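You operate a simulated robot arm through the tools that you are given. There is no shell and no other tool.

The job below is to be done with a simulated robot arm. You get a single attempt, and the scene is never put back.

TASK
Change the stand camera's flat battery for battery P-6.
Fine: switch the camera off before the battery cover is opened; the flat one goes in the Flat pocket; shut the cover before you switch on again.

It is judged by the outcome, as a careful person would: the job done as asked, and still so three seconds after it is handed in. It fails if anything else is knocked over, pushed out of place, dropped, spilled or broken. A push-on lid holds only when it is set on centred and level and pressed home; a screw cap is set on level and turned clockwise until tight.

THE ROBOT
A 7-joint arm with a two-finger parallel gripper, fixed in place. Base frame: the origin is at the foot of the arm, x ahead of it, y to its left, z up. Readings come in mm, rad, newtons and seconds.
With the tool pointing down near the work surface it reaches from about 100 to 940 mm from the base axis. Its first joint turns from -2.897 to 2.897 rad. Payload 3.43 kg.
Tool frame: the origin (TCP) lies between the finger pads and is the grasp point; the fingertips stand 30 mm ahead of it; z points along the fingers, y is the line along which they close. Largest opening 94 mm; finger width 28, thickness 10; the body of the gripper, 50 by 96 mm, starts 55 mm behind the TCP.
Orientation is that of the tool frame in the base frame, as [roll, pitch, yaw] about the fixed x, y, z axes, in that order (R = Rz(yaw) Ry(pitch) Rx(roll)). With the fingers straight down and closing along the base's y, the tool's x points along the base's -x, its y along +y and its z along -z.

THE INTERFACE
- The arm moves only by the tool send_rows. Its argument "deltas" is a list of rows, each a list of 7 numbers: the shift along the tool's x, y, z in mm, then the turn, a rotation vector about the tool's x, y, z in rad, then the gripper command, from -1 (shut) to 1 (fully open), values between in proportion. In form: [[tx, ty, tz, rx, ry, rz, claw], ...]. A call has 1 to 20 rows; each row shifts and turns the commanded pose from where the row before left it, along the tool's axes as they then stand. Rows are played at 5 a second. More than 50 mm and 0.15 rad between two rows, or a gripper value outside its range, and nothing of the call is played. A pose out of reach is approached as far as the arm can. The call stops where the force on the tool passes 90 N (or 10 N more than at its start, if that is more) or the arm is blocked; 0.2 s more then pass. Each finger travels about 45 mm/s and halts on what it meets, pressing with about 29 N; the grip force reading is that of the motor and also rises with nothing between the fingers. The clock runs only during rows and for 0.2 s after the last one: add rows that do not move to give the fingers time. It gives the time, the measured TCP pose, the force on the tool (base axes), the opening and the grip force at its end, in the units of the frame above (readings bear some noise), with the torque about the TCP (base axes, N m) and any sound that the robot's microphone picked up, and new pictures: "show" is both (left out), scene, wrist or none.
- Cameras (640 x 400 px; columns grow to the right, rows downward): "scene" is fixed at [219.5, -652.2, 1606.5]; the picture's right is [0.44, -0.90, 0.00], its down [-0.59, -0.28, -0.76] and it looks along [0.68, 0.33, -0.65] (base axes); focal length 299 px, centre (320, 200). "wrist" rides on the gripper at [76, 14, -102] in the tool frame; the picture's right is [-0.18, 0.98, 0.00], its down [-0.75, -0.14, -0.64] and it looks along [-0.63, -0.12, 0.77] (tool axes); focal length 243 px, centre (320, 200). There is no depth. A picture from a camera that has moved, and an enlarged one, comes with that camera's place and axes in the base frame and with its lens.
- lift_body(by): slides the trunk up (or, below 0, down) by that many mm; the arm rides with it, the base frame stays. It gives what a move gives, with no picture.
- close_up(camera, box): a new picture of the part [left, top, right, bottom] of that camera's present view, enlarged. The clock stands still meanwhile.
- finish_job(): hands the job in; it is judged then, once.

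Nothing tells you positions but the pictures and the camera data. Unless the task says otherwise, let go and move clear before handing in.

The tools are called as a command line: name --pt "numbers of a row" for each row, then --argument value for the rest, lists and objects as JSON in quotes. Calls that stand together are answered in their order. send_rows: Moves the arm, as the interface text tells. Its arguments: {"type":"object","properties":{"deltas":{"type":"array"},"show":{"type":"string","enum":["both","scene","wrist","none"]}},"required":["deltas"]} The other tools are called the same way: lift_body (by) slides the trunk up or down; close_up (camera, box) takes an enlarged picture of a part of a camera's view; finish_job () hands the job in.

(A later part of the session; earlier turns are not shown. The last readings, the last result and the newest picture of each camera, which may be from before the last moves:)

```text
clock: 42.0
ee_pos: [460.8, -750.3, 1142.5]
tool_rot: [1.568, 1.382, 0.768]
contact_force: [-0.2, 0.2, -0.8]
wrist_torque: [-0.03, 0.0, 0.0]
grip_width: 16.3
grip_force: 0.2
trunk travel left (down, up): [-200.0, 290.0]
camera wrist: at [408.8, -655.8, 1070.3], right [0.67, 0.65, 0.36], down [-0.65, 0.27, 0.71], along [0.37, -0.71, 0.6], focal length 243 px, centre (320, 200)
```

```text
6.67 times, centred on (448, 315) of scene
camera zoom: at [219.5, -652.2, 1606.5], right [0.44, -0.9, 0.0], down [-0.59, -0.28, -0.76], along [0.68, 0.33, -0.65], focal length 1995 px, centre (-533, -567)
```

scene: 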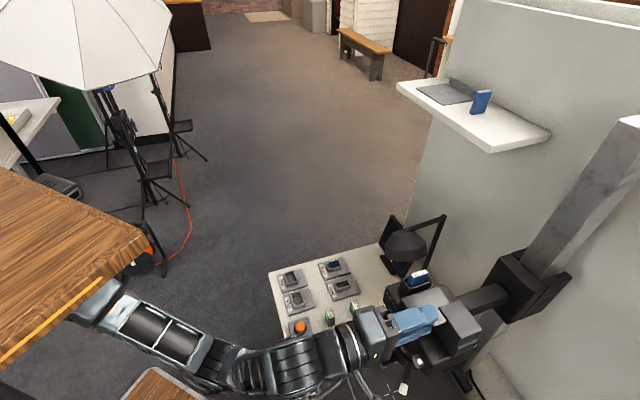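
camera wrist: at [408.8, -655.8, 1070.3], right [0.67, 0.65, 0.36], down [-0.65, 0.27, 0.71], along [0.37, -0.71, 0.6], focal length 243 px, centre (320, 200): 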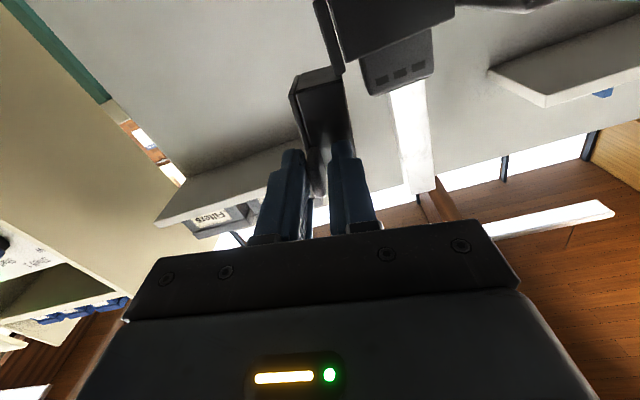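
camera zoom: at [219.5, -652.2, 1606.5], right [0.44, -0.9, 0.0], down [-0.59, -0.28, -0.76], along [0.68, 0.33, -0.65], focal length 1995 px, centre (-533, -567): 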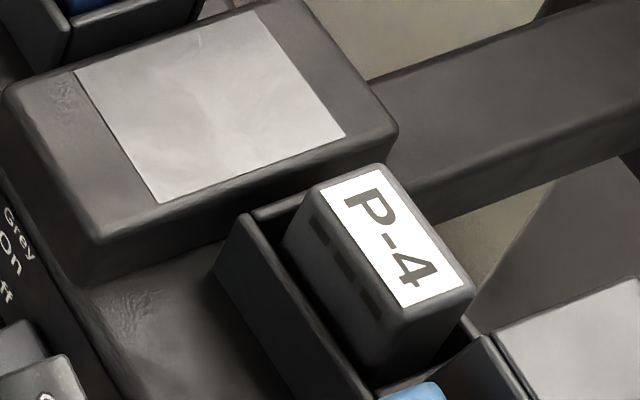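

The battery P-4 (flat) is exposed. The lid is past vertical and leaning on the far finger, so I'll keep following it until it rests at its stop.

send_rows --pt "1.75 -3.02 0 0 0 0.0698 -0.66" --pt "1.75 -3.02 0 0 0 0.0698 -0.66" --pt "1.75 -3.02 0 0 0 0.0698 -0.66" --pt "1.75 -3.02 0 0 0 0.0698 -0.66" --pt "0 0 0 0 0 0 -0.66" --show "wrist"

close_up --camera "wrist" --box '[240, 60, 400, 160]'

close_up --camera "scene" --box '[400, 300, 496, 360]'

```text
clock: 43.2
ee_pos: [454.6, -758.7, 1132.4]
tool_rot: [1.569, 1.104, 0.769]
contact_force: [-0.1, -0.6, -0.4]
wrist_torque: [0.02, 0.03, 0.0]
grip_width: 15.9
grip_force: 0.1
trunk travel left (down, up): [-200.0, 290.0]
camera wrist: at [415.9, -649.9, 1070.6], right [0.57, 0.55, 0.61], down [-0.78, 0.14, 0.61], along [0.25, -0.82, 0.51], focal length 243 px, centre (320, 200)
```

wrist: 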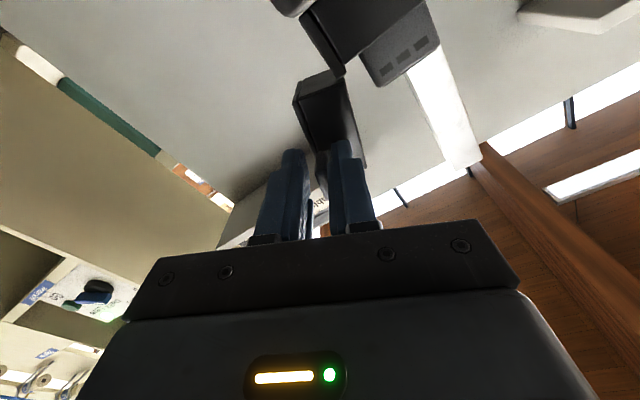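

```text
4.00 times, centred on (320, 110) of wrist
camera zoom: at [415.9, -649.9, 1070.6], right [0.57, 0.55, 0.61], down [-0.78, 0.14, 0.61], along [0.25, -0.82, 0.51], focal length 970 px, centre (320, 560)
```

zoom: 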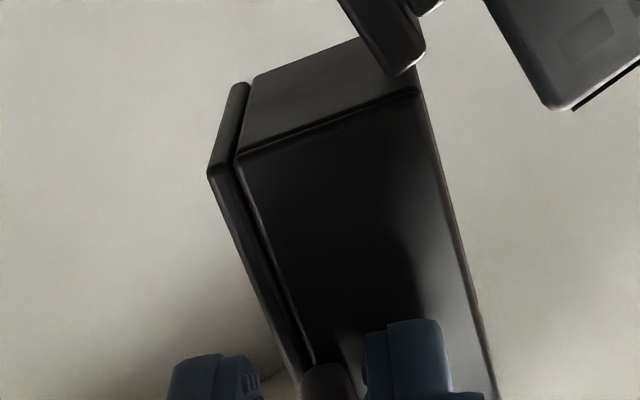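

```text
6.67 times, centred on (448, 330) of scene
camera zoom: at [219.5, -652.2, 1606.5], right [0.44, -0.9, 0.0], down [-0.59, -0.28, -0.76], along [0.68, 0.33, -0.65], focal length 1995 px, centre (-533, -667)
```

zoom: 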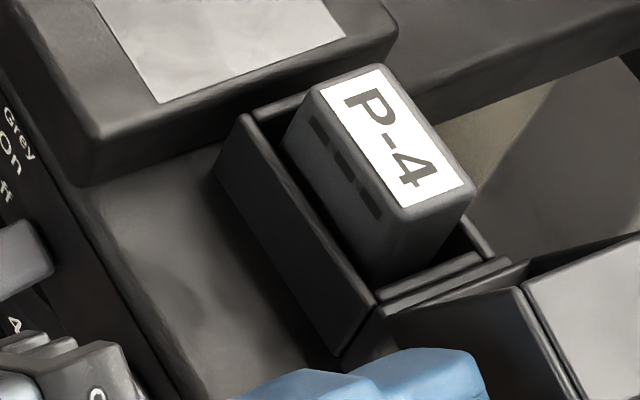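

The cover is open about 112° with almost no load on the fingers. I'll open the fingers slightly to see whether it stays put.

send_rows --pt "0 0 0 0 0 0 -0.55" --pt "0 0 0 0 0 0 -0.45" --pt "0 0 0 0 0 0 -0.35" --pt "0 0 0 0 0 0 -0.35" --show "wrist"

close_up --camera "wrist" --box '[240, 60, 400, 160]'

close_up --camera "scene" --box '[400, 300, 496, 360]'

```text
clock: 44.2
ee_pos: [453.6, -756.5, 1131.5]
tool_rot: [1.568, 1.105, 0.77]
contact_force: [-0.8, -0.6, -0.4]
wrist_torque: [0.0, 0.0, -0.02]
grip_width: 30.4
grip_force: 0.1
trunk travel left (down, up): [-200.0, 290.0]
camera wrist: at [415.9, -649.9, 1070.6], right [0.57, 0.55, 0.61], down [-0.78, 0.14, 0.61], along [0.25, -0.82, 0.51], focal length 243 px, centre (320, 200)
```

wrist: 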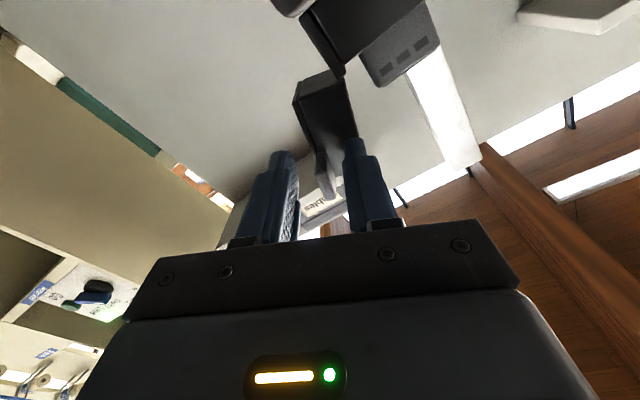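

```text
4.00 times, centred on (320, 110) of wrist
camera zoom: at [415.9, -649.9, 1070.6], right [0.57, 0.55, 0.61], down [-0.78, 0.14, 0.61], along [0.25, -0.82, 0.51], focal length 970 px, centre (320, 560)
```

zoom: 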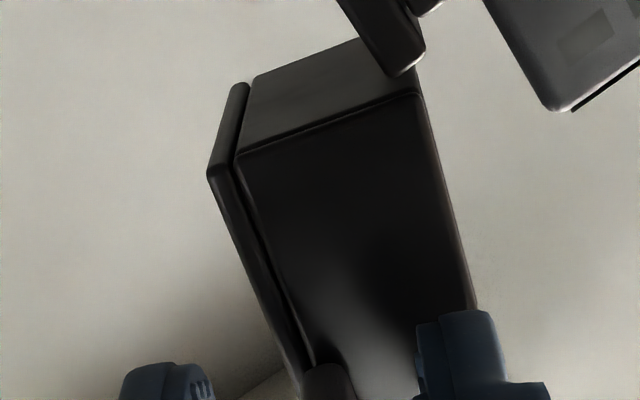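

```text
6.67 times, centred on (448, 330) of scene
camera zoom: at [219.5, -652.2, 1606.5], right [0.44, -0.9, 0.0], down [-0.59, -0.28, -0.76], along [0.68, 0.33, -0.65], focal length 1995 px, centre (-533, -667)
```

zoom: 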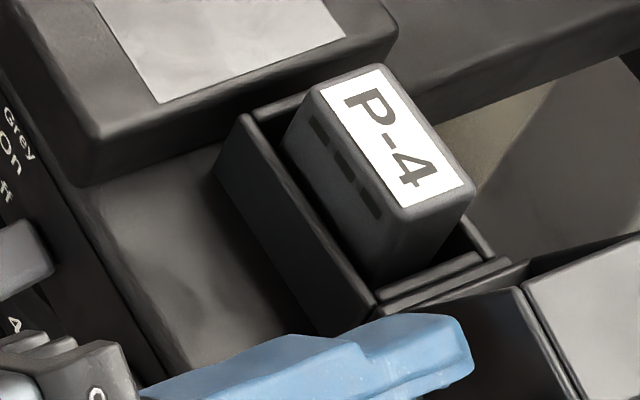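

The cover stays open on its own. I'll withdraw straight out along the face normal, then reorient to a tool-down posture for the battery.

send_rows --pt "0 0 -15 0 0 0 -0.35" --pt "0 0 -25 0 0 0 -0.35" --pt "0 0 -30 0 0 0 -0.35" --pt "0 0 -30 0 0 0 -0.35" --pt "0 0 -30 0 0 0 -0.35" --pt "0 0 -30 0 0 0 -0.35" --pt "0 0 0 0 0 0 -0.35" --show "both"

close_up --camera "scene" --box '[400, 295, 496, 355]'

```text
clock: 45.8
ee_pos: [342.3, -639.4, 1131.1]
tool_rot: [1.568, 1.106, 0.768]
contact_force: [0.9, -0.9, -0.4]
wrist_torque: [-0.03, 0.01, 0.0]
grip_width: 30.5
grip_force: 0.0
trunk travel left (down, up): [-200.0, 290.0]
camera wrist: at [304.3, -531.9, 1069.9], right [0.57, 0.55, 0.61], down [-0.78, 0.14, 0.61], along [0.25, -0.82, 0.51], focal length 243 px, centre (320, 200)
```

scene: 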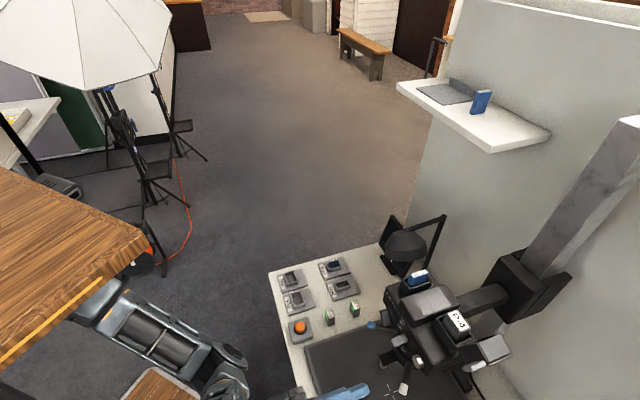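
wrist: 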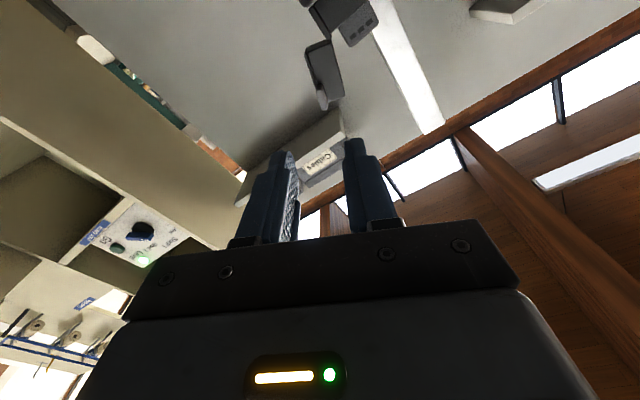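

```text
6.67 times, centred on (448, 325) of scene
camera zoom: at [219.5, -652.2, 1606.5], right [0.44, -0.9, 0.0], down [-0.59, -0.28, -0.76], along [0.68, 0.33, -0.65], focal length 1995 px, centre (-533, -633)
```

zoom: 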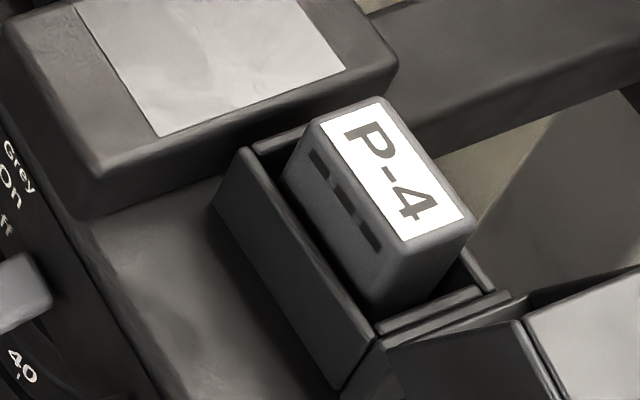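

The cover stays at its stop and battery P-4's orientation (LEDs toward the front, same as P-6) is clear. Now I'll reorient to tool-down at this clear spot.

send_rows --pt "0 0 0 0 0 -0.1135 -0.35" --pt "0 0 0 0 0 -0.1135 -0.35" --pt "0 0 0 0 0 -0.1135 -0.2" --pt "0 0 0 0 0 -0.1135 0" --pt "0 0 0 0 0.1428 0 0" --pt "0 0 0 0 0.1428 0 0" --pt "0 0 0 0 0.1428 0 0" --pt "0 0 0 0 0.1428 0 0" --pt "0 0 0 0 0.1428 0 0" --pt "0 0 0 0 0.1428 0 0" --pt "0 0 0 0 0 0 0" --show "scene"

```text
clock: 48.2
ee_pos: [342.0, -642.2, 1131.6]
tool_rot: [3.124, 0.714, 2.328]
contact_force: [0.0, -0.3, 0.1]
wrist_torque: [-0.01, 0.04, 0.0]
grip_width: 47.3
grip_force: 0.0
trunk travel left (down, up): [-200.0, 290.0]
```

scene: 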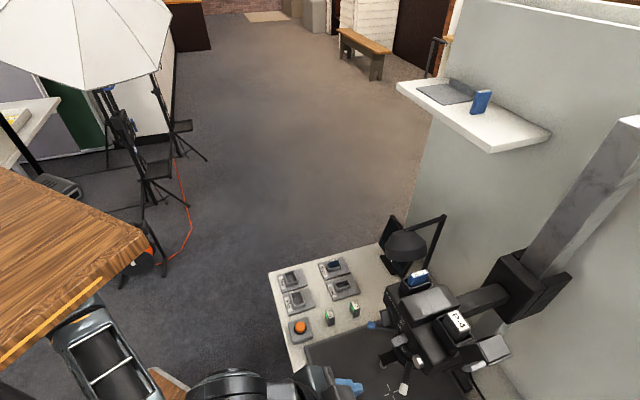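

send_rows --pt "0 0 0 0 0.1428 0 0" --pt "0 0 0 0 0.1428 0 0" --pt "0 0 0 0 0.1428 0 0" --pt "0 0 0 0 0.1428 0 0" --pt "0 0 0 0.0176 0.1428 0 0" --pt "0 0 0 0 0 0 0" --show "none"

lift_body --by 150

send_rows --pt "0 0 0 0 0 0 0" --show "both"

```text
clock: 49.6
ee_pos: [342.9, -640.7, 1131.1]
tool_rot: [-3.136, 0.0, 2.34]
contact_force: [-0.1, -0.5, -0.6]
wrist_torque: [0.0, 0.0, -0.02]
grip_width: 46.9
grip_force: 0.0
trunk travel left (down, up): [-200.0, 290.0]
```

```text
clock: 51.3
ee_pos: [342.2, -642.1, 1282.3]
tool_rot: [-3.136, 0.002, 2.341]
contact_force: [0.0, 0.4, 0.2]
wrist_torque: [0.0, 0.01, 0.01]
grip_width: 46.8
grip_force: 0.0
trunk travel left (down, up): [-350.0, 140.0]
```

```text
clock: 51.7
ee_pos: [341.8, -641.2, 1282.0]
tool_rot: [-3.137, 0.002, 2.341]
contact_force: [-0.5, -0.1, 0.7]
wrist_torque: [0.0, -0.01, 0.02]
grip_width: 46.8
grip_force: 0.0
trunk travel left (down, up): [-350.0, 140.0]
camera wrist: at [299.1, -575.3, 1384.1], right [0.83, 0.55, -0.01], down [0.42, -0.64, 0.64], along [0.35, -0.54, -0.77], focal length 243 px, centre (320, 200)
```

scene: 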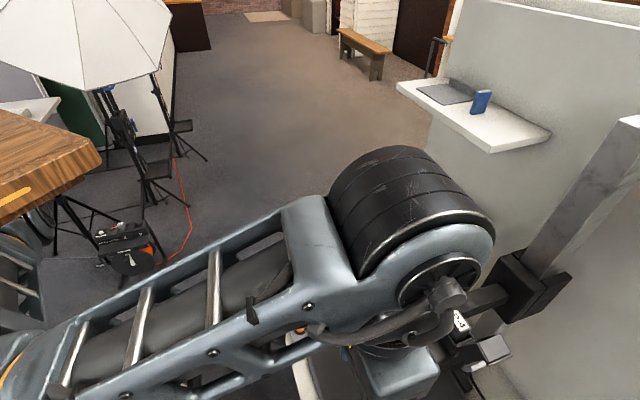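
wrist: 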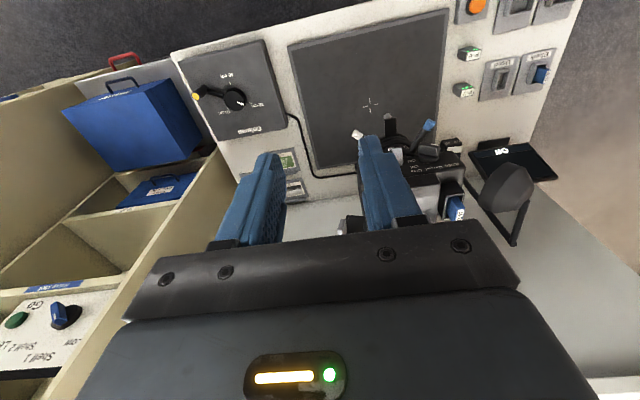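

I'm tool-down at z=1282. I'll move toward a spot above the open battery box.

send_rows --pt "-40 16 0 0 0 0 0" --pt "-40 16 0 0 0 0 0" --pt "-40 16 0 0 0 0 0" --pt "-30 17 0 0 0 0 0" --pt "0 0 0 0 0 0 0" --show "wrist"

close_up --camera "wrist" --box '[270, 150, 390, 225]'

```text
clock: 52.9
ee_pos: [491.7, -697.0, 1281.6]
tool_rot: [-3.136, 0.001, 2.341]
contact_force: [-0.3, 0.1, -0.1]
wrist_torque: [0.02, 0.01, -0.01]
grip_width: 47.0
grip_force: 0.0
out of reach, approached as far as the arm can: row 4
trunk travel left (down, up): [-350.0, 140.0]
camera wrist: at [448.0, -630.4, 1385.1], right [0.83, 0.55, -0.01], down [0.43, -0.64, 0.64], along [0.35, -0.54, -0.77], focal length 243 px, centre (320, 200)
```

wrist: 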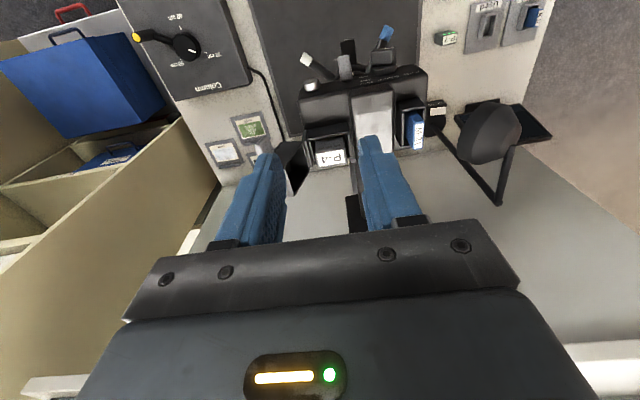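

```text
5.33 times, centred on (330, 188) of wrist
camera zoom: at [448.0, -630.4, 1385.1], right [0.83, 0.55, -0.01], down [0.43, -0.64, 0.64], along [0.35, -0.54, -0.77], focal length 1294 px, centre (267, 267)
```

zoom: 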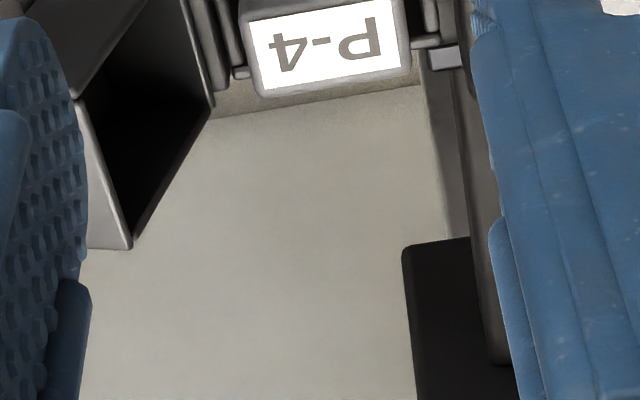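

Reach is limited at this relative height, so I'll raise the trunk to its upper limit and come down from there. The arm rides up with it first.

lift_body --by 135

send_rows --pt "0 0 40 0 0 0 0" --pt "0 0 40 0 0 0 0" --pt "0 0 40 0 0 0 0" --pt "0 0 40 0 0 0 0" --pt "0 0 40 0 0 0 0" --pt "0 0 0 0 0 0 0" --show "both"

```text
clock: 54.5
ee_pos: [490.8, -697.0, 1417.0]
tool_rot: [-3.138, 0.001, 2.341]
contact_force: [0.4, 0.8, 0.4]
wrist_torque: [0.0, -0.01, 0.01]
grip_width: 46.9
grip_force: 0.0
trunk travel left (down, up): [-485.0, 5.0]
```

```text
clock: 56.0
ee_pos: [499.3, -735.1, 1224.2]
tool_rot: [-3.137, 0.001, 2.342]
contact_force: [0.4, 0.2, -0.4]
wrist_torque: [0.01, -0.02, 0.01]
grip_width: 46.9
grip_force: 0.0
out of reach, approached as far as the arm can: row 1, 2, 3, 4, 5
trunk travel left (down, up): [-485.0, 5.0]
camera wrist: at [456.2, -668.3, 1326.8], right [0.83, 0.55, 0.0], down [0.42, -0.64, 0.64], along [0.35, -0.54, -0.77], focal length 243 px, centre (320, 200)
```

scene: 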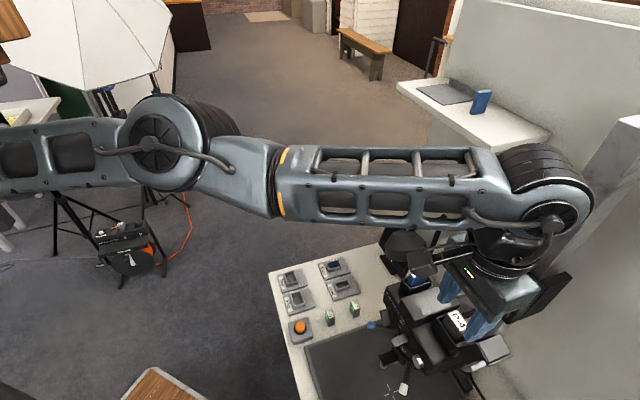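
wrist: 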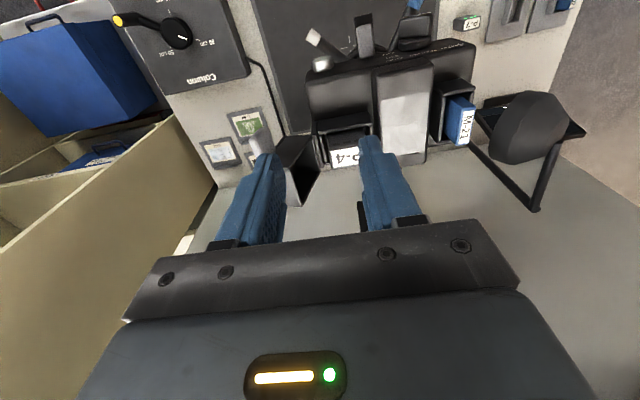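

send_rows --pt "0 0 0 0 0 0 0" --pt "0 0 0 0 0 0 0" --show "none"

```text
clock: 56.5
ee_pos: [499.0, -733.7, 1224.7]
tool_rot: [-3.136, 0.001, 2.341]
contact_force: [1.3, 0.6, -0.7]
wrist_torque: [0.0, 0.01, -0.04]
grip_width: 46.9
grip_force: 0.0
trunk travel left (down, up): [-485.0, 5.0]
```

send_rows --pt "0 7 8 0 0 0 0" --pt "0 6 8 0 0 0 0" --pt "0 6 8 0 0 0 0" --pt "0 0 0 0 0 0 0" --show "none"

```text
clock: 57.5
ee_pos: [515.9, -731.3, 1202.6]
tool_rot: [-3.136, 0.0, 2.341]
contact_force: [0.2, -0.1, -0.6]
wrist_torque: [0.02, 0.0, 0.04]
grip_width: 47.2
grip_force: 0.1
out of reach, approached as far as the arm can: row 1, 2
trunk travel left (down, up): [-485.0, 5.0]
```

send_rows --pt "-8 2 5 0 0 0 0" --pt "-8 2 5 0 0 0 0" --pt "0 0 0 0 0 0 0" --show "both"

close_up --camera "wrist" --box '[256, 80, 384, 160]'

```text
clock: 58.4
ee_pos: [527.9, -730.5, 1192.1]
tool_rot: [-3.139, 0.0, 2.338]
contact_force: [0.0, 0.1, 0.2]
wrist_torque: [0.03, 0.01, 0.0]
grip_width: 47.3
grip_force: 0.1
out of reach, approached as far as the arm can: row 2
trunk travel left (down, up): [-485.0, 5.0]
camera wrist: at [484.2, -664.6, 1294.8], right [0.83, 0.55, -0.01], down [0.42, -0.64, 0.64], along [0.35, -0.54, -0.77], focal length 243 px, centre (320, 200)
```

scene: 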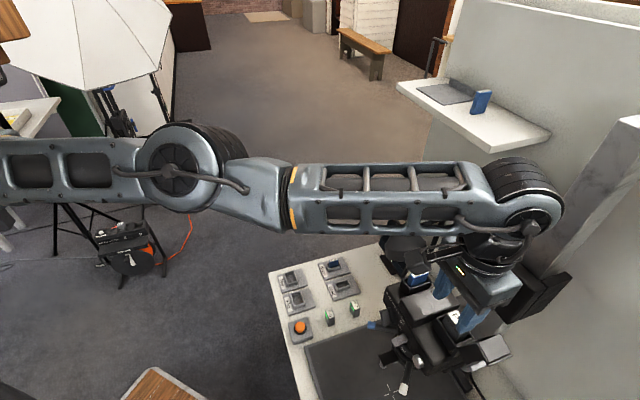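
wrist: 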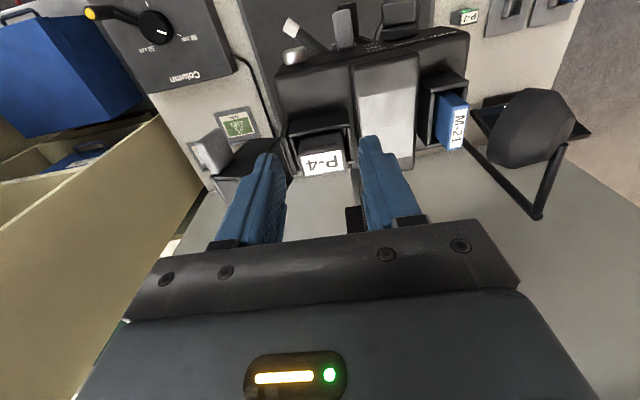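

```text
5.00 times, centred on (320, 120) of wrist
camera zoom: at [484.2, -664.6, 1294.8], right [0.83, 0.55, -0.01], down [0.42, -0.64, 0.64], along [0.35, -0.54, -0.77], focal length 1213 px, centre (320, 600)
```

zoom: 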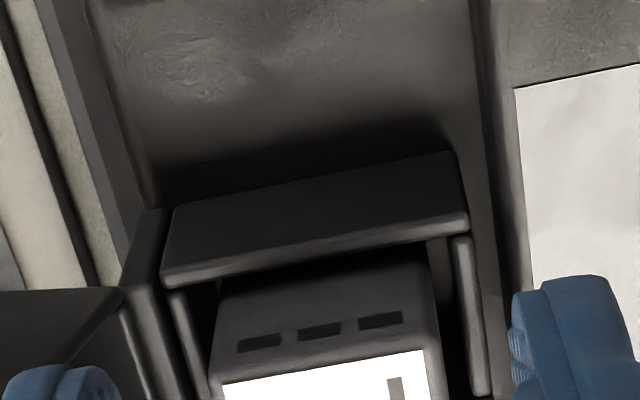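

Straight down is right at the reach limit, so I'll tilt the tool about 0.3 rad outward. The fingers close along u, so tilting in the n–z plane doesn't affect the grip on the battery.

send_rows --pt "0 0 0 0 -0.1 0 -0.05" --pt "0 0 0 0 -0.1 0 -0.1" --pt "0 0 0 0 -0.1 0 -0.1" --pt "0 0 0 0 0 0 -0.1" --pt "0 0 0 0 0 0 -0.1" --show "both"

close_up --camera "wrist" --box '[240, 90, 400, 190]'

close_up --camera "scene" --box '[400, 280, 528, 360]'

```text
clock: 59.5
ee_pos: [540.6, -779.7, 1194.3]
tool_rot: [-3.135, 0.299, 2.344]
contact_force: [0.1, -0.8, 1.0]
wrist_torque: [0.01, 0.04, -0.03]
grip_width: 42.5
grip_force: 0.0
out of reach, approached as far as the arm can: row 1, 2, 3
trunk travel left (down, up): [-485.0, 5.0]
camera wrist: at [478.5, -694.9, 1269.8], right [0.83, 0.56, 0.05], down [0.27, -0.48, 0.84], along [0.49, -0.68, -0.55], focal length 243 px, centre (320, 200)
```

scene: 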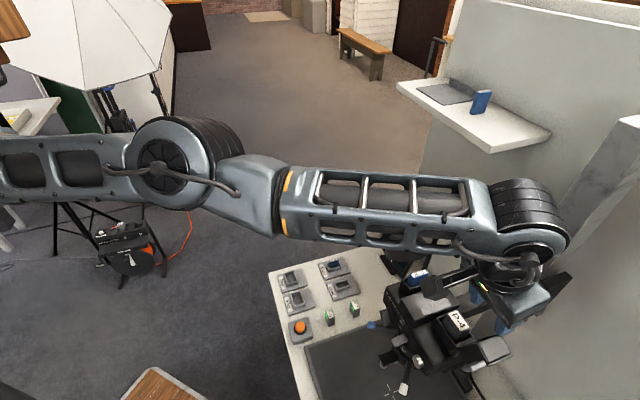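
wrist: 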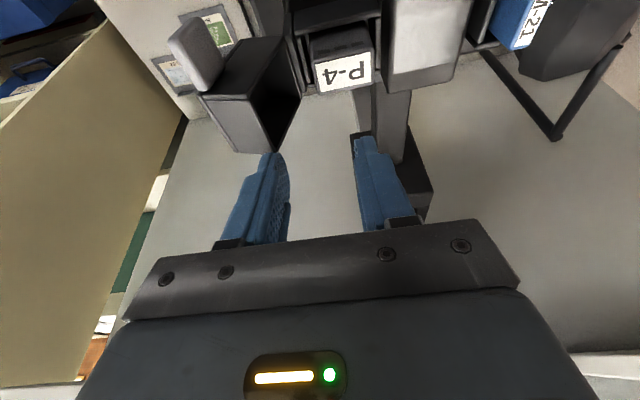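

```text
4.00 times, centred on (320, 140) of wrist
camera zoom: at [478.5, -694.9, 1269.8], right [0.83, 0.56, 0.05], down [0.27, -0.48, 0.84], along [0.49, -0.68, -0.55], focal length 970 px, centre (320, 440)
```

zoom: 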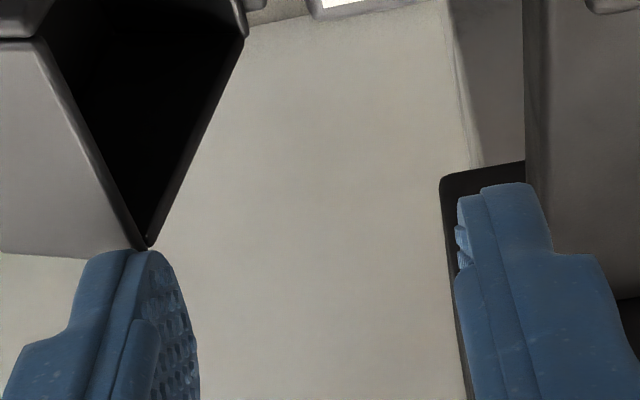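

```text
5.00 times, centred on (464, 320) of scene
camera zoom: at [219.5, -652.2, 1606.5], right [0.44, -0.9, 0.0], down [-0.59, -0.28, -0.76], along [0.68, 0.33, -0.65], focal length 1496 px, centre (-400, -400)
```

zoom: 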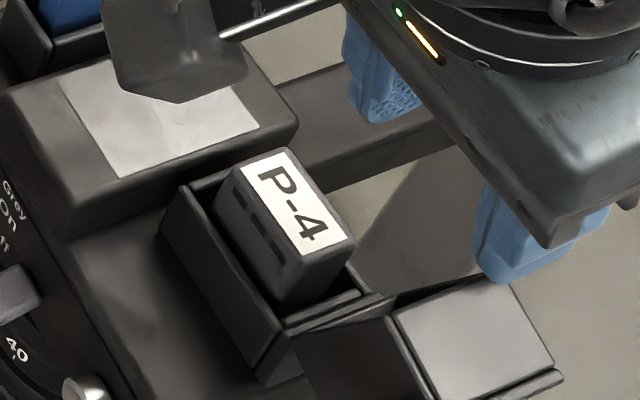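

The arm is almost fully stretched and drifted outward. I'll pull it back inward (+n) while staying above everything, to get off the stretched posture.

send_rows --pt "9 0 -3 0 0 0 -0.1" --pt "9 0 -3 0 0 0 -0.1" --pt "0 0 0 0 0 0 -0.1" --show "none"

```text
clock: 60.4
ee_pos: [531.7, -783.1, 1194.4]
tool_rot: [-3.136, 0.3, 2.339]
contact_force: [0.5, 0.6, 0.3]
wrist_torque: [0.0, -0.02, -0.03]
grip_width: 42.1
grip_force: 0.1
out of reach, approached as far as the arm can: row 1, 2
trunk travel left (down, up): [-485.0, 5.0]
```

send_rows --pt "24 0 -23 0 0 0 -0.1" --pt "24 0 -23 0 0 0 -0.1" --pt "24 0 -23 0 0 0 -0.1" --pt "0 0 0 0 0 0 -0.1" --show "scene"

```text
clock: 61.4
ee_pos: [486.7, -789.5, 1243.5]
tool_rot: [-3.135, 0.3, 2.342]
contact_force: [-0.4, 0.6, -0.1]
wrist_torque: [0.0, 0.03, 0.01]
grip_width: 42.5
grip_force: 0.1
out of reach, approached as far as the arm can: row 1, 2, 3
trunk travel left (down, up): [-485.0, 5.0]
```

scene: 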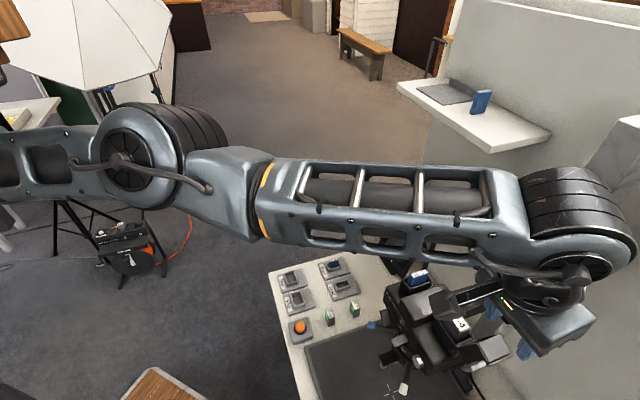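

send_rows --pt "0 0 0 0 0.15 0 -0.1" --pt "0 0 0 0 0.15 0 -0.1" --pt "40 9 0 0 0 0 -0.1" --pt "40 9 0 0 0 0 -0.1" --pt "0 0 0 0 0 0 -0.1" --show "none"

```text
clock: 62.5
ee_pos: [453.0, -743.7, 1242.8]
tool_rot: [-3.135, 0.0, 2.34]
contact_force: [0.9, 0.1, 0.1]
wrist_torque: [0.0, -0.03, -0.02]
grip_width: 42.3
grip_force: 0.1
out of reach, approached as far as the arm can: row 1, 2, 3, 4
trunk travel left (down, up): [-485.0, 5.0]
```

send_rows --pt "40 9 0 0 0 0 -0.1" --pt "40 9 0 0 0 0 -0.1" --pt "40 9 0 0 0 0 -0.1" --pt "40 9 0 0 0 0 -0.1" --pt "0 0 0 0 0 0 -0.1" --show "scene"

```text
clock: 63.8
ee_pos: [406.9, -750.3, 1255.2]
tool_rot: [-3.137, 0.0, 2.34]
contact_force: [-0.8, 0.0, 1.2]
wrist_torque: [0.01, -0.02, 0.01]
grip_width: 42.2
grip_force: 0.0
out of reach, approached as far as the arm can: row 1, 2, 3, 4
trunk travel left (down, up): [-485.0, 5.0]
```

scene: 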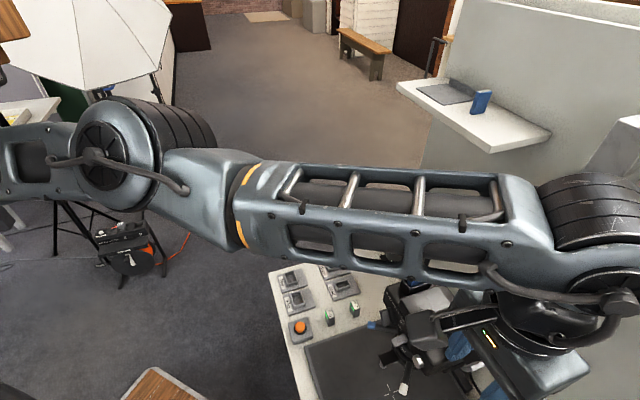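

The real limit is the last wrist joint, which has hit its stop with the elbow swung left. I'll rotate the tool the other way (+rz) to free it. A 180° turn keeps the fingers closing along the same axis.

send_rows --pt "0 0 0 0 0 0.14 -0.1" --pt "0 0 0 0 0 0.14 -0.1" --pt "0 0 0 0 0 0.14 -0.1" --pt "0 0 0 0 0 0.14 -0.1" --pt "0 0 0 0 0 0.14 -0.1" --pt "0 0 0 0 0 0.14 -0.1" --pt "20 0 0 0 0 0 -0.1" --pt "0 0 0 0 0 0 -0.1" --show "scene"

```text
clock: 65.5
ee_pos: [405.0, -750.9, 1255.2]
tool_rot: [-3.137, 0.003, 1.499]
contact_force: [-0.4, -0.1, 0.4]
wrist_torque: [-0.01, 0.02, 0.01]
grip_width: 42.2
grip_force: 0.1
out of reach, approached as far as the arm can: row 3, 7
trunk travel left (down, up): [-485.0, 5.0]
```

scene: 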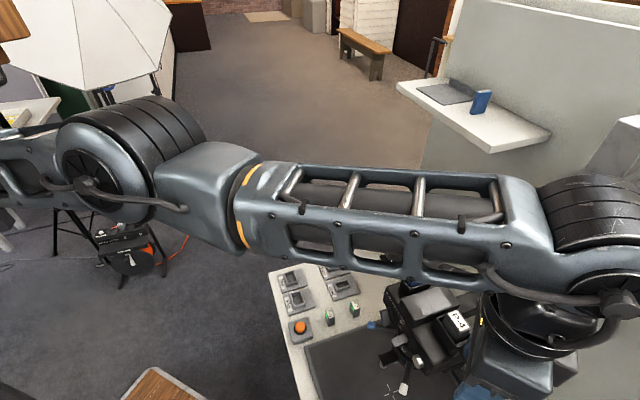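

The inward move is still blocked, and I now suspect the shoulder limit: the trunk is too high and the arm droops. I'll raise the TCP first, then check whether inward motion frees up.

send_rows --pt "0 0 -40 0 0 0 -0.1" --pt "0 0 -40 0 0 0 -0.1" --pt "20 0 -40 0 0 0 -0.1" --pt "30 0 0 0 0 0 -0.1" --pt "30 0 0 0 0 0 -0.1" --pt "0 0 0 0 0 0 -0.1" --show "scene"

```text
clock: 67.0
ee_pos: [404.0, -656.9, 1360.8]
tool_rot: [-3.138, 0.003, 1.498]
contact_force: [-0.8, 0.1, -0.1]
wrist_torque: [0.0, 0.01, -0.01]
grip_width: 42.3
grip_force: 0.1
out of reach, approached as far as the arm can: row 2
trunk travel left (down, up): [-485.0, 5.0]
```

scene: 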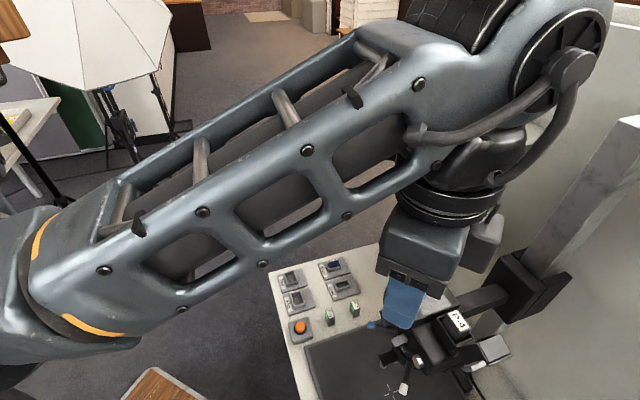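

Motion is free again. I'll lower the trunk 185 mm (the TCP is well in front of the stand camera here), then re-approach the battery with the tool turned 180°.

lift_body --by -150

send_rows --pt "0 0 0 0 0 0 -0.1" --show "both"

```text
clock: 68.7
ee_pos: [404.1, -656.2, 1212.8]
tool_rot: [-3.14, 0.006, 1.498]
contact_force: [-0.3, 0.7, 0.4]
wrist_torque: [-0.02, 0.02, 0.04]
grip_width: 42.5
grip_force: 0.1
trunk travel left (down, up): [-335.0, 155.0]
```

```text
clock: 69.1
ee_pos: [404.3, -655.8, 1211.6]
tool_rot: [-3.138, 0.007, 1.498]
contact_force: [0.0, 1.0, -0.7]
wrist_torque: [-0.04, 0.03, 0.01]
grip_width: 42.0
grip_force: 0.0
trunk travel left (down, up): [-335.0, 155.0]
camera wrist: at [424.1, -579.8, 1314.0], right [0.97, -0.25, 0.0], down [-0.19, -0.74, 0.65], along [-0.17, -0.62, -0.76], focal length 243 px, centre (320, 200)
```

scene: 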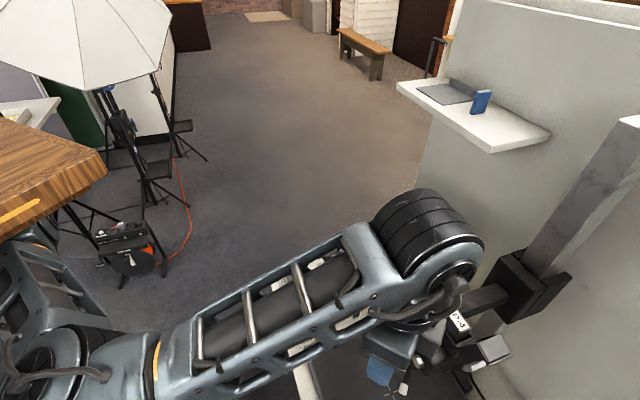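
wrist: 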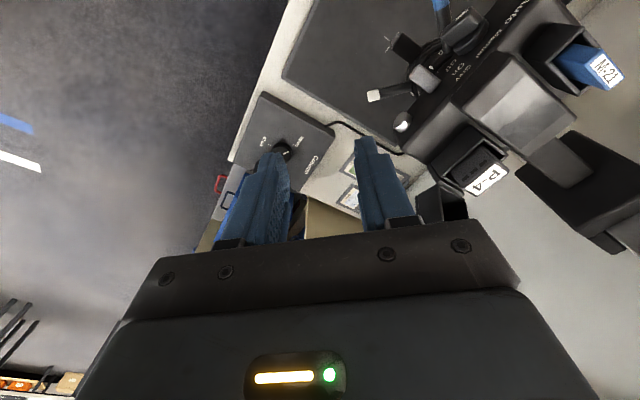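

The posture now looks natural (elbow in line). I'll rotate back to the face-aligned yaw and apply the 0.3 rad outward tilt here.

send_rows --pt "0 0 0 0 0 -0.14 -0.1" --pt "0 0 0 0 0 -0.14 -0.1" --pt "0 0 0 0 0 -0.14 -0.1" --pt "0 0 0 0 0 -0.14 -0.1" --pt "0 0 0 0 0 -0.14 -0.1" --pt "0 0 0 0 0 -0.14 -0.1" --pt "0 0 0 0 -0.15 0 -0.1" --pt "0 0 0 0 -0.15 0 -0.1" --pt "0 0 0 0 0 0 -0.1" --show "scene"

```text
clock: 71.1
ee_pos: [404.7, -656.2, 1211.6]
tool_rot: [-3.137, 0.302, 2.342]
contact_force: [0.6, 0.2, 0.4]
wrist_torque: [-0.01, 0.0, 0.0]
grip_width: 42.1
grip_force: 0.1
trunk travel left (down, up): [-335.0, 155.0]
```

scene: 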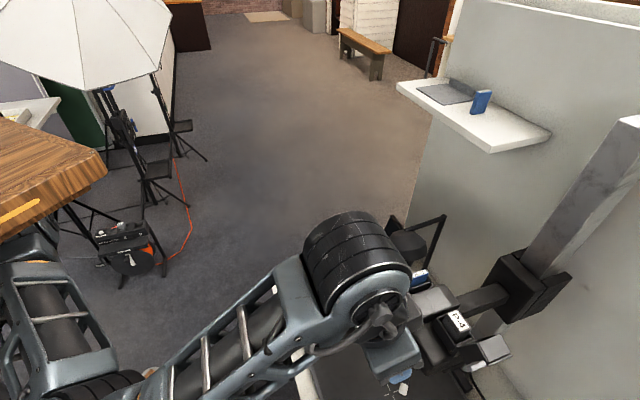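

send_rows --pt "0 17 0 0 0 0 -0.1" --pt "0 17 0 0 0 0 -0.1" --pt "-25 0 8 0 0 0 -0.1" --pt "-25 0 8 0 0 0 -0.1" --pt "-25 0 8 0 0 0 -0.1" --pt "-25 0 8 0 0 0 -0.1" --pt "0 0 0 0 0 0 -0.1" --show "both"

close_up --camera "wrist" --box '[240, 90, 400, 190]'

```text
clock: 72.7
ee_pos: [502.0, -708.3, 1210.4]
tool_rot: [-3.137, 0.301, 2.343]
contact_force: [0.2, -0.3, -0.2]
wrist_torque: [-0.01, 0.0, -0.02]
grip_width: 42.3
grip_force: 0.0
trunk travel left (down, up): [-335.0, 155.0]
camera wrist: at [440.5, -622.8, 1286.4], right [0.83, 0.56, 0.05], down [0.27, -0.48, 0.84], along [0.49, -0.68, -0.54], focal length 243 px, centre (320, 200)
```

scene: 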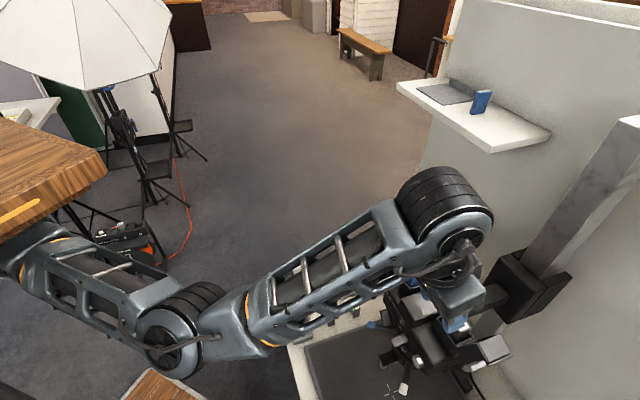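
wrist: 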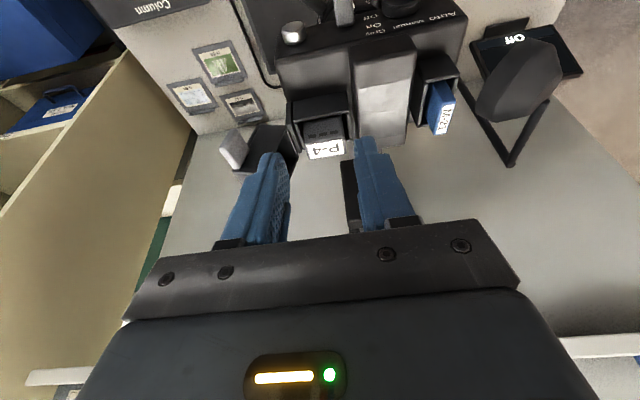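

```text
4.00 times, centred on (320, 140) of wrist
camera zoom: at [440.5, -622.8, 1286.4], right [0.83, 0.56, 0.05], down [0.27, -0.48, 0.84], along [0.49, -0.68, -0.54], focal length 970 px, centre (320, 440)
```

zoom: 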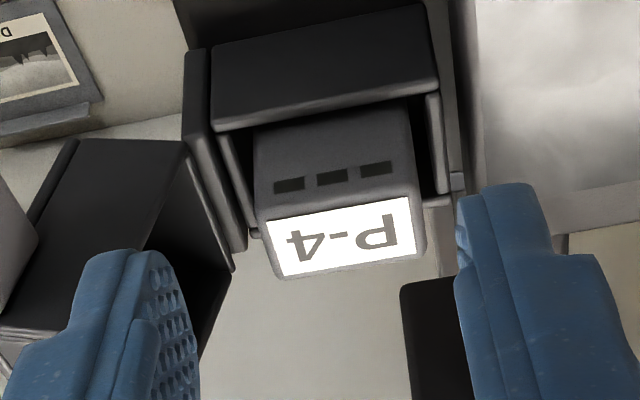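

The battery is well in view: it's ~21 mm off along -n and 0.9 mm along u from the tool axis. I'll align and descend partway along the tool axis.

send_rows --pt "-11 0.9 0 0 0 0 -0.12" --pt "-10 0 0 0 0 0 -0.12" --pt "0 0 16 0 0 0 -0.12" --pt "0 0 16 0 0 0 -0.12" --pt "0 0 16 0 0 0 -0.12" --pt "0 0 0 0 0 0 -0.12" --show "both"

close_up --camera "wrist" --box '[240, 100, 400, 200]'

close_up --camera "scene" --box '[410, 280, 506, 340]'

```text
clock: 74.1
ee_pos: [525.5, -731.7, 1172.4]
tool_rot: [-3.136, 0.299, 2.342]
contact_force: [-0.5, 0.0, 1.7]
wrist_torque: [0.02, -0.02, -0.01]
grip_width: 41.3
grip_force: 0.1
trunk travel left (down, up): [-335.0, 155.0]
camera wrist: at [463.7, -646.4, 1246.7], right [0.83, 0.56, 0.05], down [0.27, -0.48, 0.84], along [0.49, -0.68, -0.54], focal length 243 px, centre (320, 200)
```

scene: 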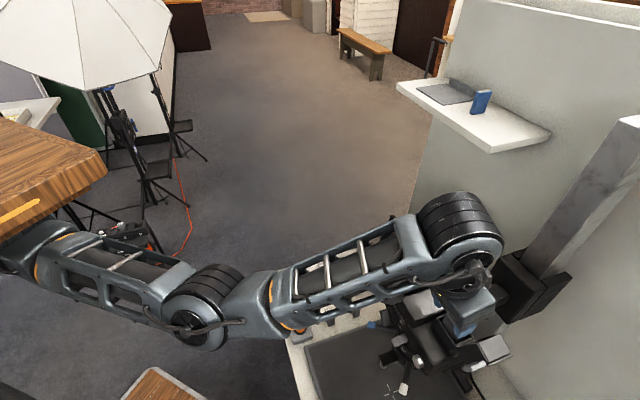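
wrist: 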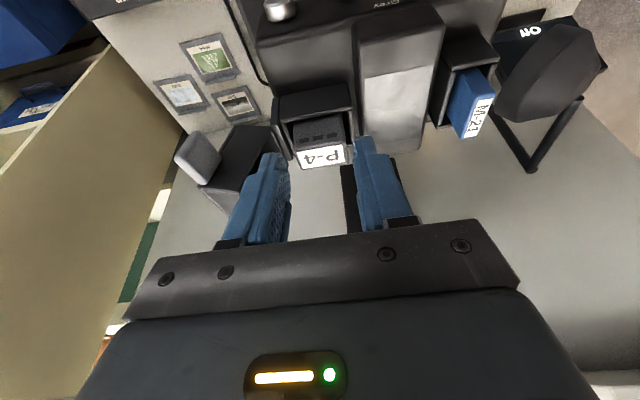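

```text
4.00 times, centred on (320, 150) of wrist
camera zoom: at [463.7, -646.4, 1246.7], right [0.83, 0.56, 0.05], down [0.27, -0.48, 0.84], along [0.49, -0.68, -0.54], focal length 970 px, centre (320, 400)
```

zoom: 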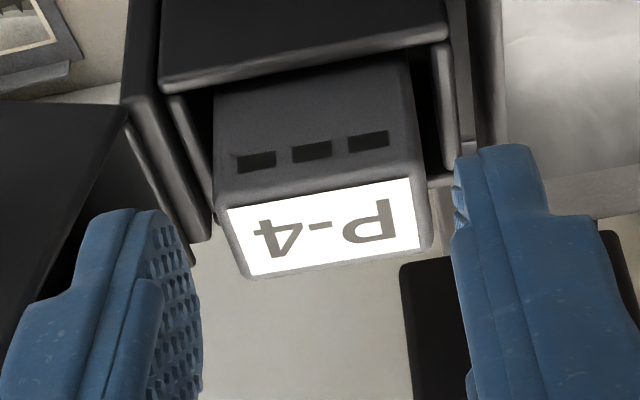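

```text
6.67 times, centred on (458, 310) of scene
camera zoom: at [219.5, -652.2, 1606.5], right [0.44, -0.9, 0.0], down [-0.59, -0.28, -0.76], along [0.68, 0.33, -0.65], focal length 1995 px, centre (-600, -533)
```

zoom: 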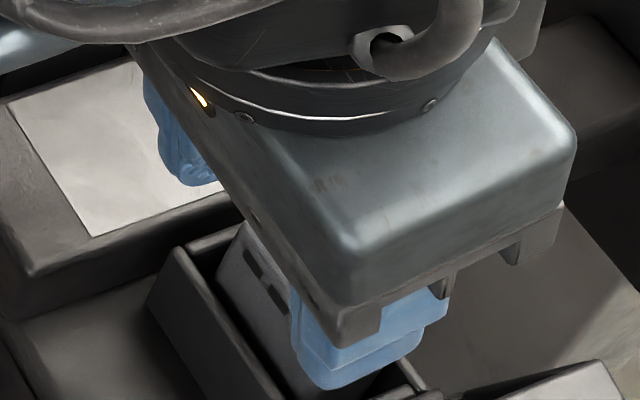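

Alignment is within 1 mm. Descending the last 30 mm with fingers either side of the battery.

send_rows --pt "-0.8 0.3 8 0 0 0 -0.12" --pt "0 0 8 0 0 0 -0.12" --pt "0 0 7 0 0 0 -0.12" --pt "0 0 6 0 0 0 -0.12" --pt "0 0 0 0 0 0 -0.12" --show "wrist"

close_up --camera "wrist" --box '[240, 110, 400, 210]'

close_up --camera "scene" --box '[410, 290, 506, 350]'

```text
clock: 75.3
ee_pos: [533.5, -738.2, 1143.1]
tool_rot: [-3.136, 0.301, 2.339]
contact_force: [-0.2, 0.1, 0.2]
wrist_torque: [-0.01, -0.02, 0.01]
grip_width: 41.6
grip_force: 0.1
trunk travel left (down, up): [-335.0, 155.0]
camera wrist: at [470.9, -653.4, 1219.0], right [0.83, 0.56, 0.05], down [0.27, -0.48, 0.84], along [0.49, -0.68, -0.54], focal length 243 px, centre (320, 200)
```

wrist: 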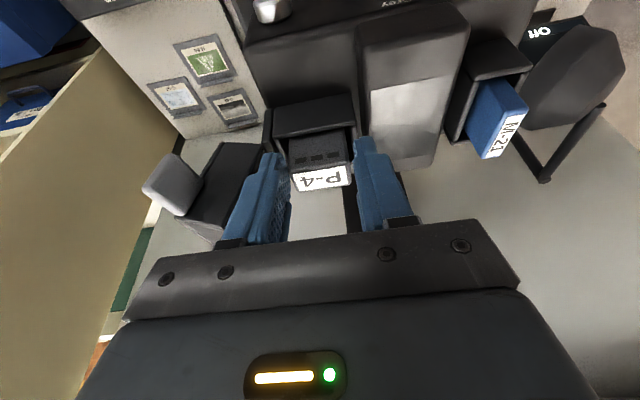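

```text
4.00 times, centred on (320, 160) of wrist
camera zoom: at [470.9, -653.4, 1219.0], right [0.83, 0.56, 0.05], down [0.27, -0.48, 0.84], along [0.49, -0.68, -0.54], focal length 970 px, centre (320, 360)
```

zoom: 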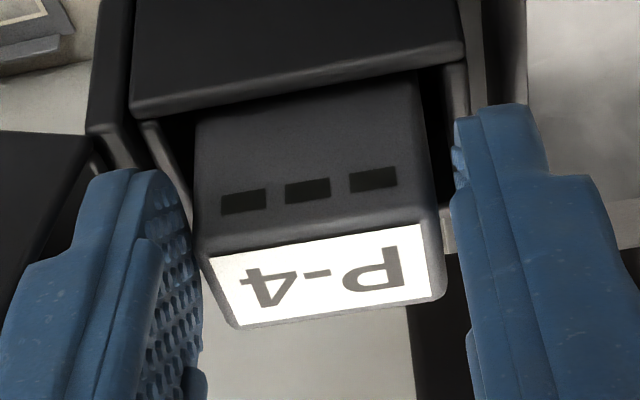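

```text
6.67 times, centred on (458, 320) of scene
camera zoom: at [219.5, -652.2, 1606.5], right [0.44, -0.9, 0.0], down [-0.59, -0.28, -0.76], along [0.68, 0.33, -0.65], focal length 1995 px, centre (-600, -600)
```

zoom: 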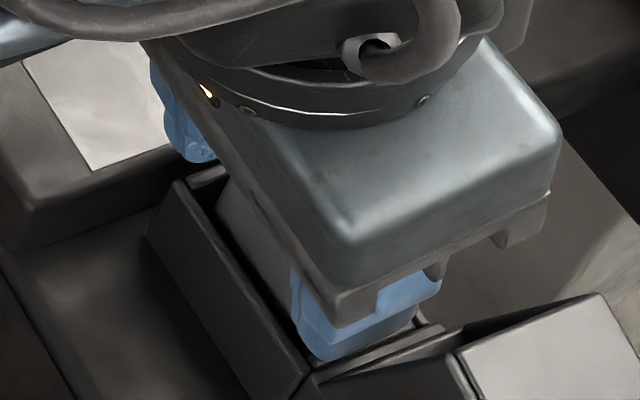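

Fingers flank the battery's top. Closing the grip.

send_rows --pt "0 0.6 0 0 0 0 -0.2" --pt "0 0 0 0 0 0 -0.4" --pt "0 0 0 0 0 0 -1" --pt "0 0 0 0 0 0 -1" --pt "0 0 0 0 0 0 -1" --show "wrist"

close_up --camera "wrist" --box '[240, 110, 400, 210]'

```text
clock: 76.5
ee_pos: [534.0, -738.1, 1143.3]
tool_rot: [-3.138, 0.298, 2.342]
contact_force: [0.4, 0.6, -0.6]
wrist_torque: [0.0, 0.03, 0.01]
grip_width: 37.0
grip_force: 29.0
trunk travel left (down, up): [-335.0, 155.0]
camera wrist: at [471.3, -653.0, 1219.4], right [0.83, 0.56, 0.05], down [0.27, -0.48, 0.84], along [0.49, -0.68, -0.54], focal length 243 px, centre (320, 200)
```

wrist: 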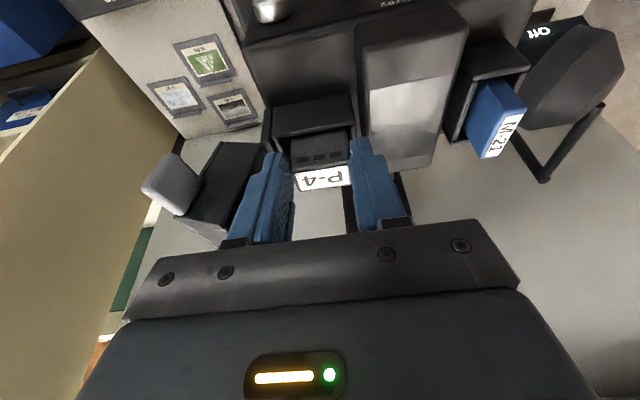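

```text
4.00 times, centred on (320, 160) of wrist
camera zoom: at [471.3, -653.0, 1219.4], right [0.83, 0.56, 0.05], down [0.27, -0.48, 0.84], along [0.49, -0.68, -0.54], focal length 970 px, centre (320, 360)
```

zoom: 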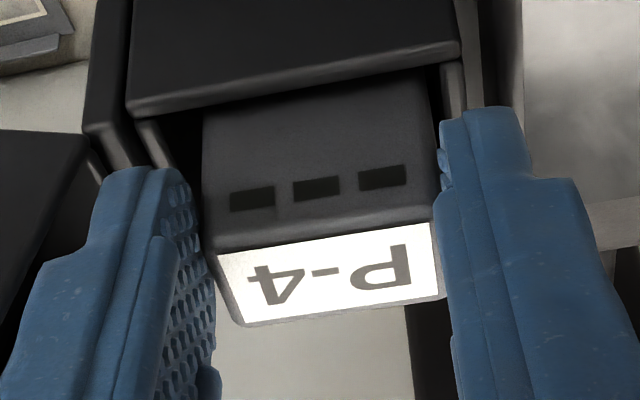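

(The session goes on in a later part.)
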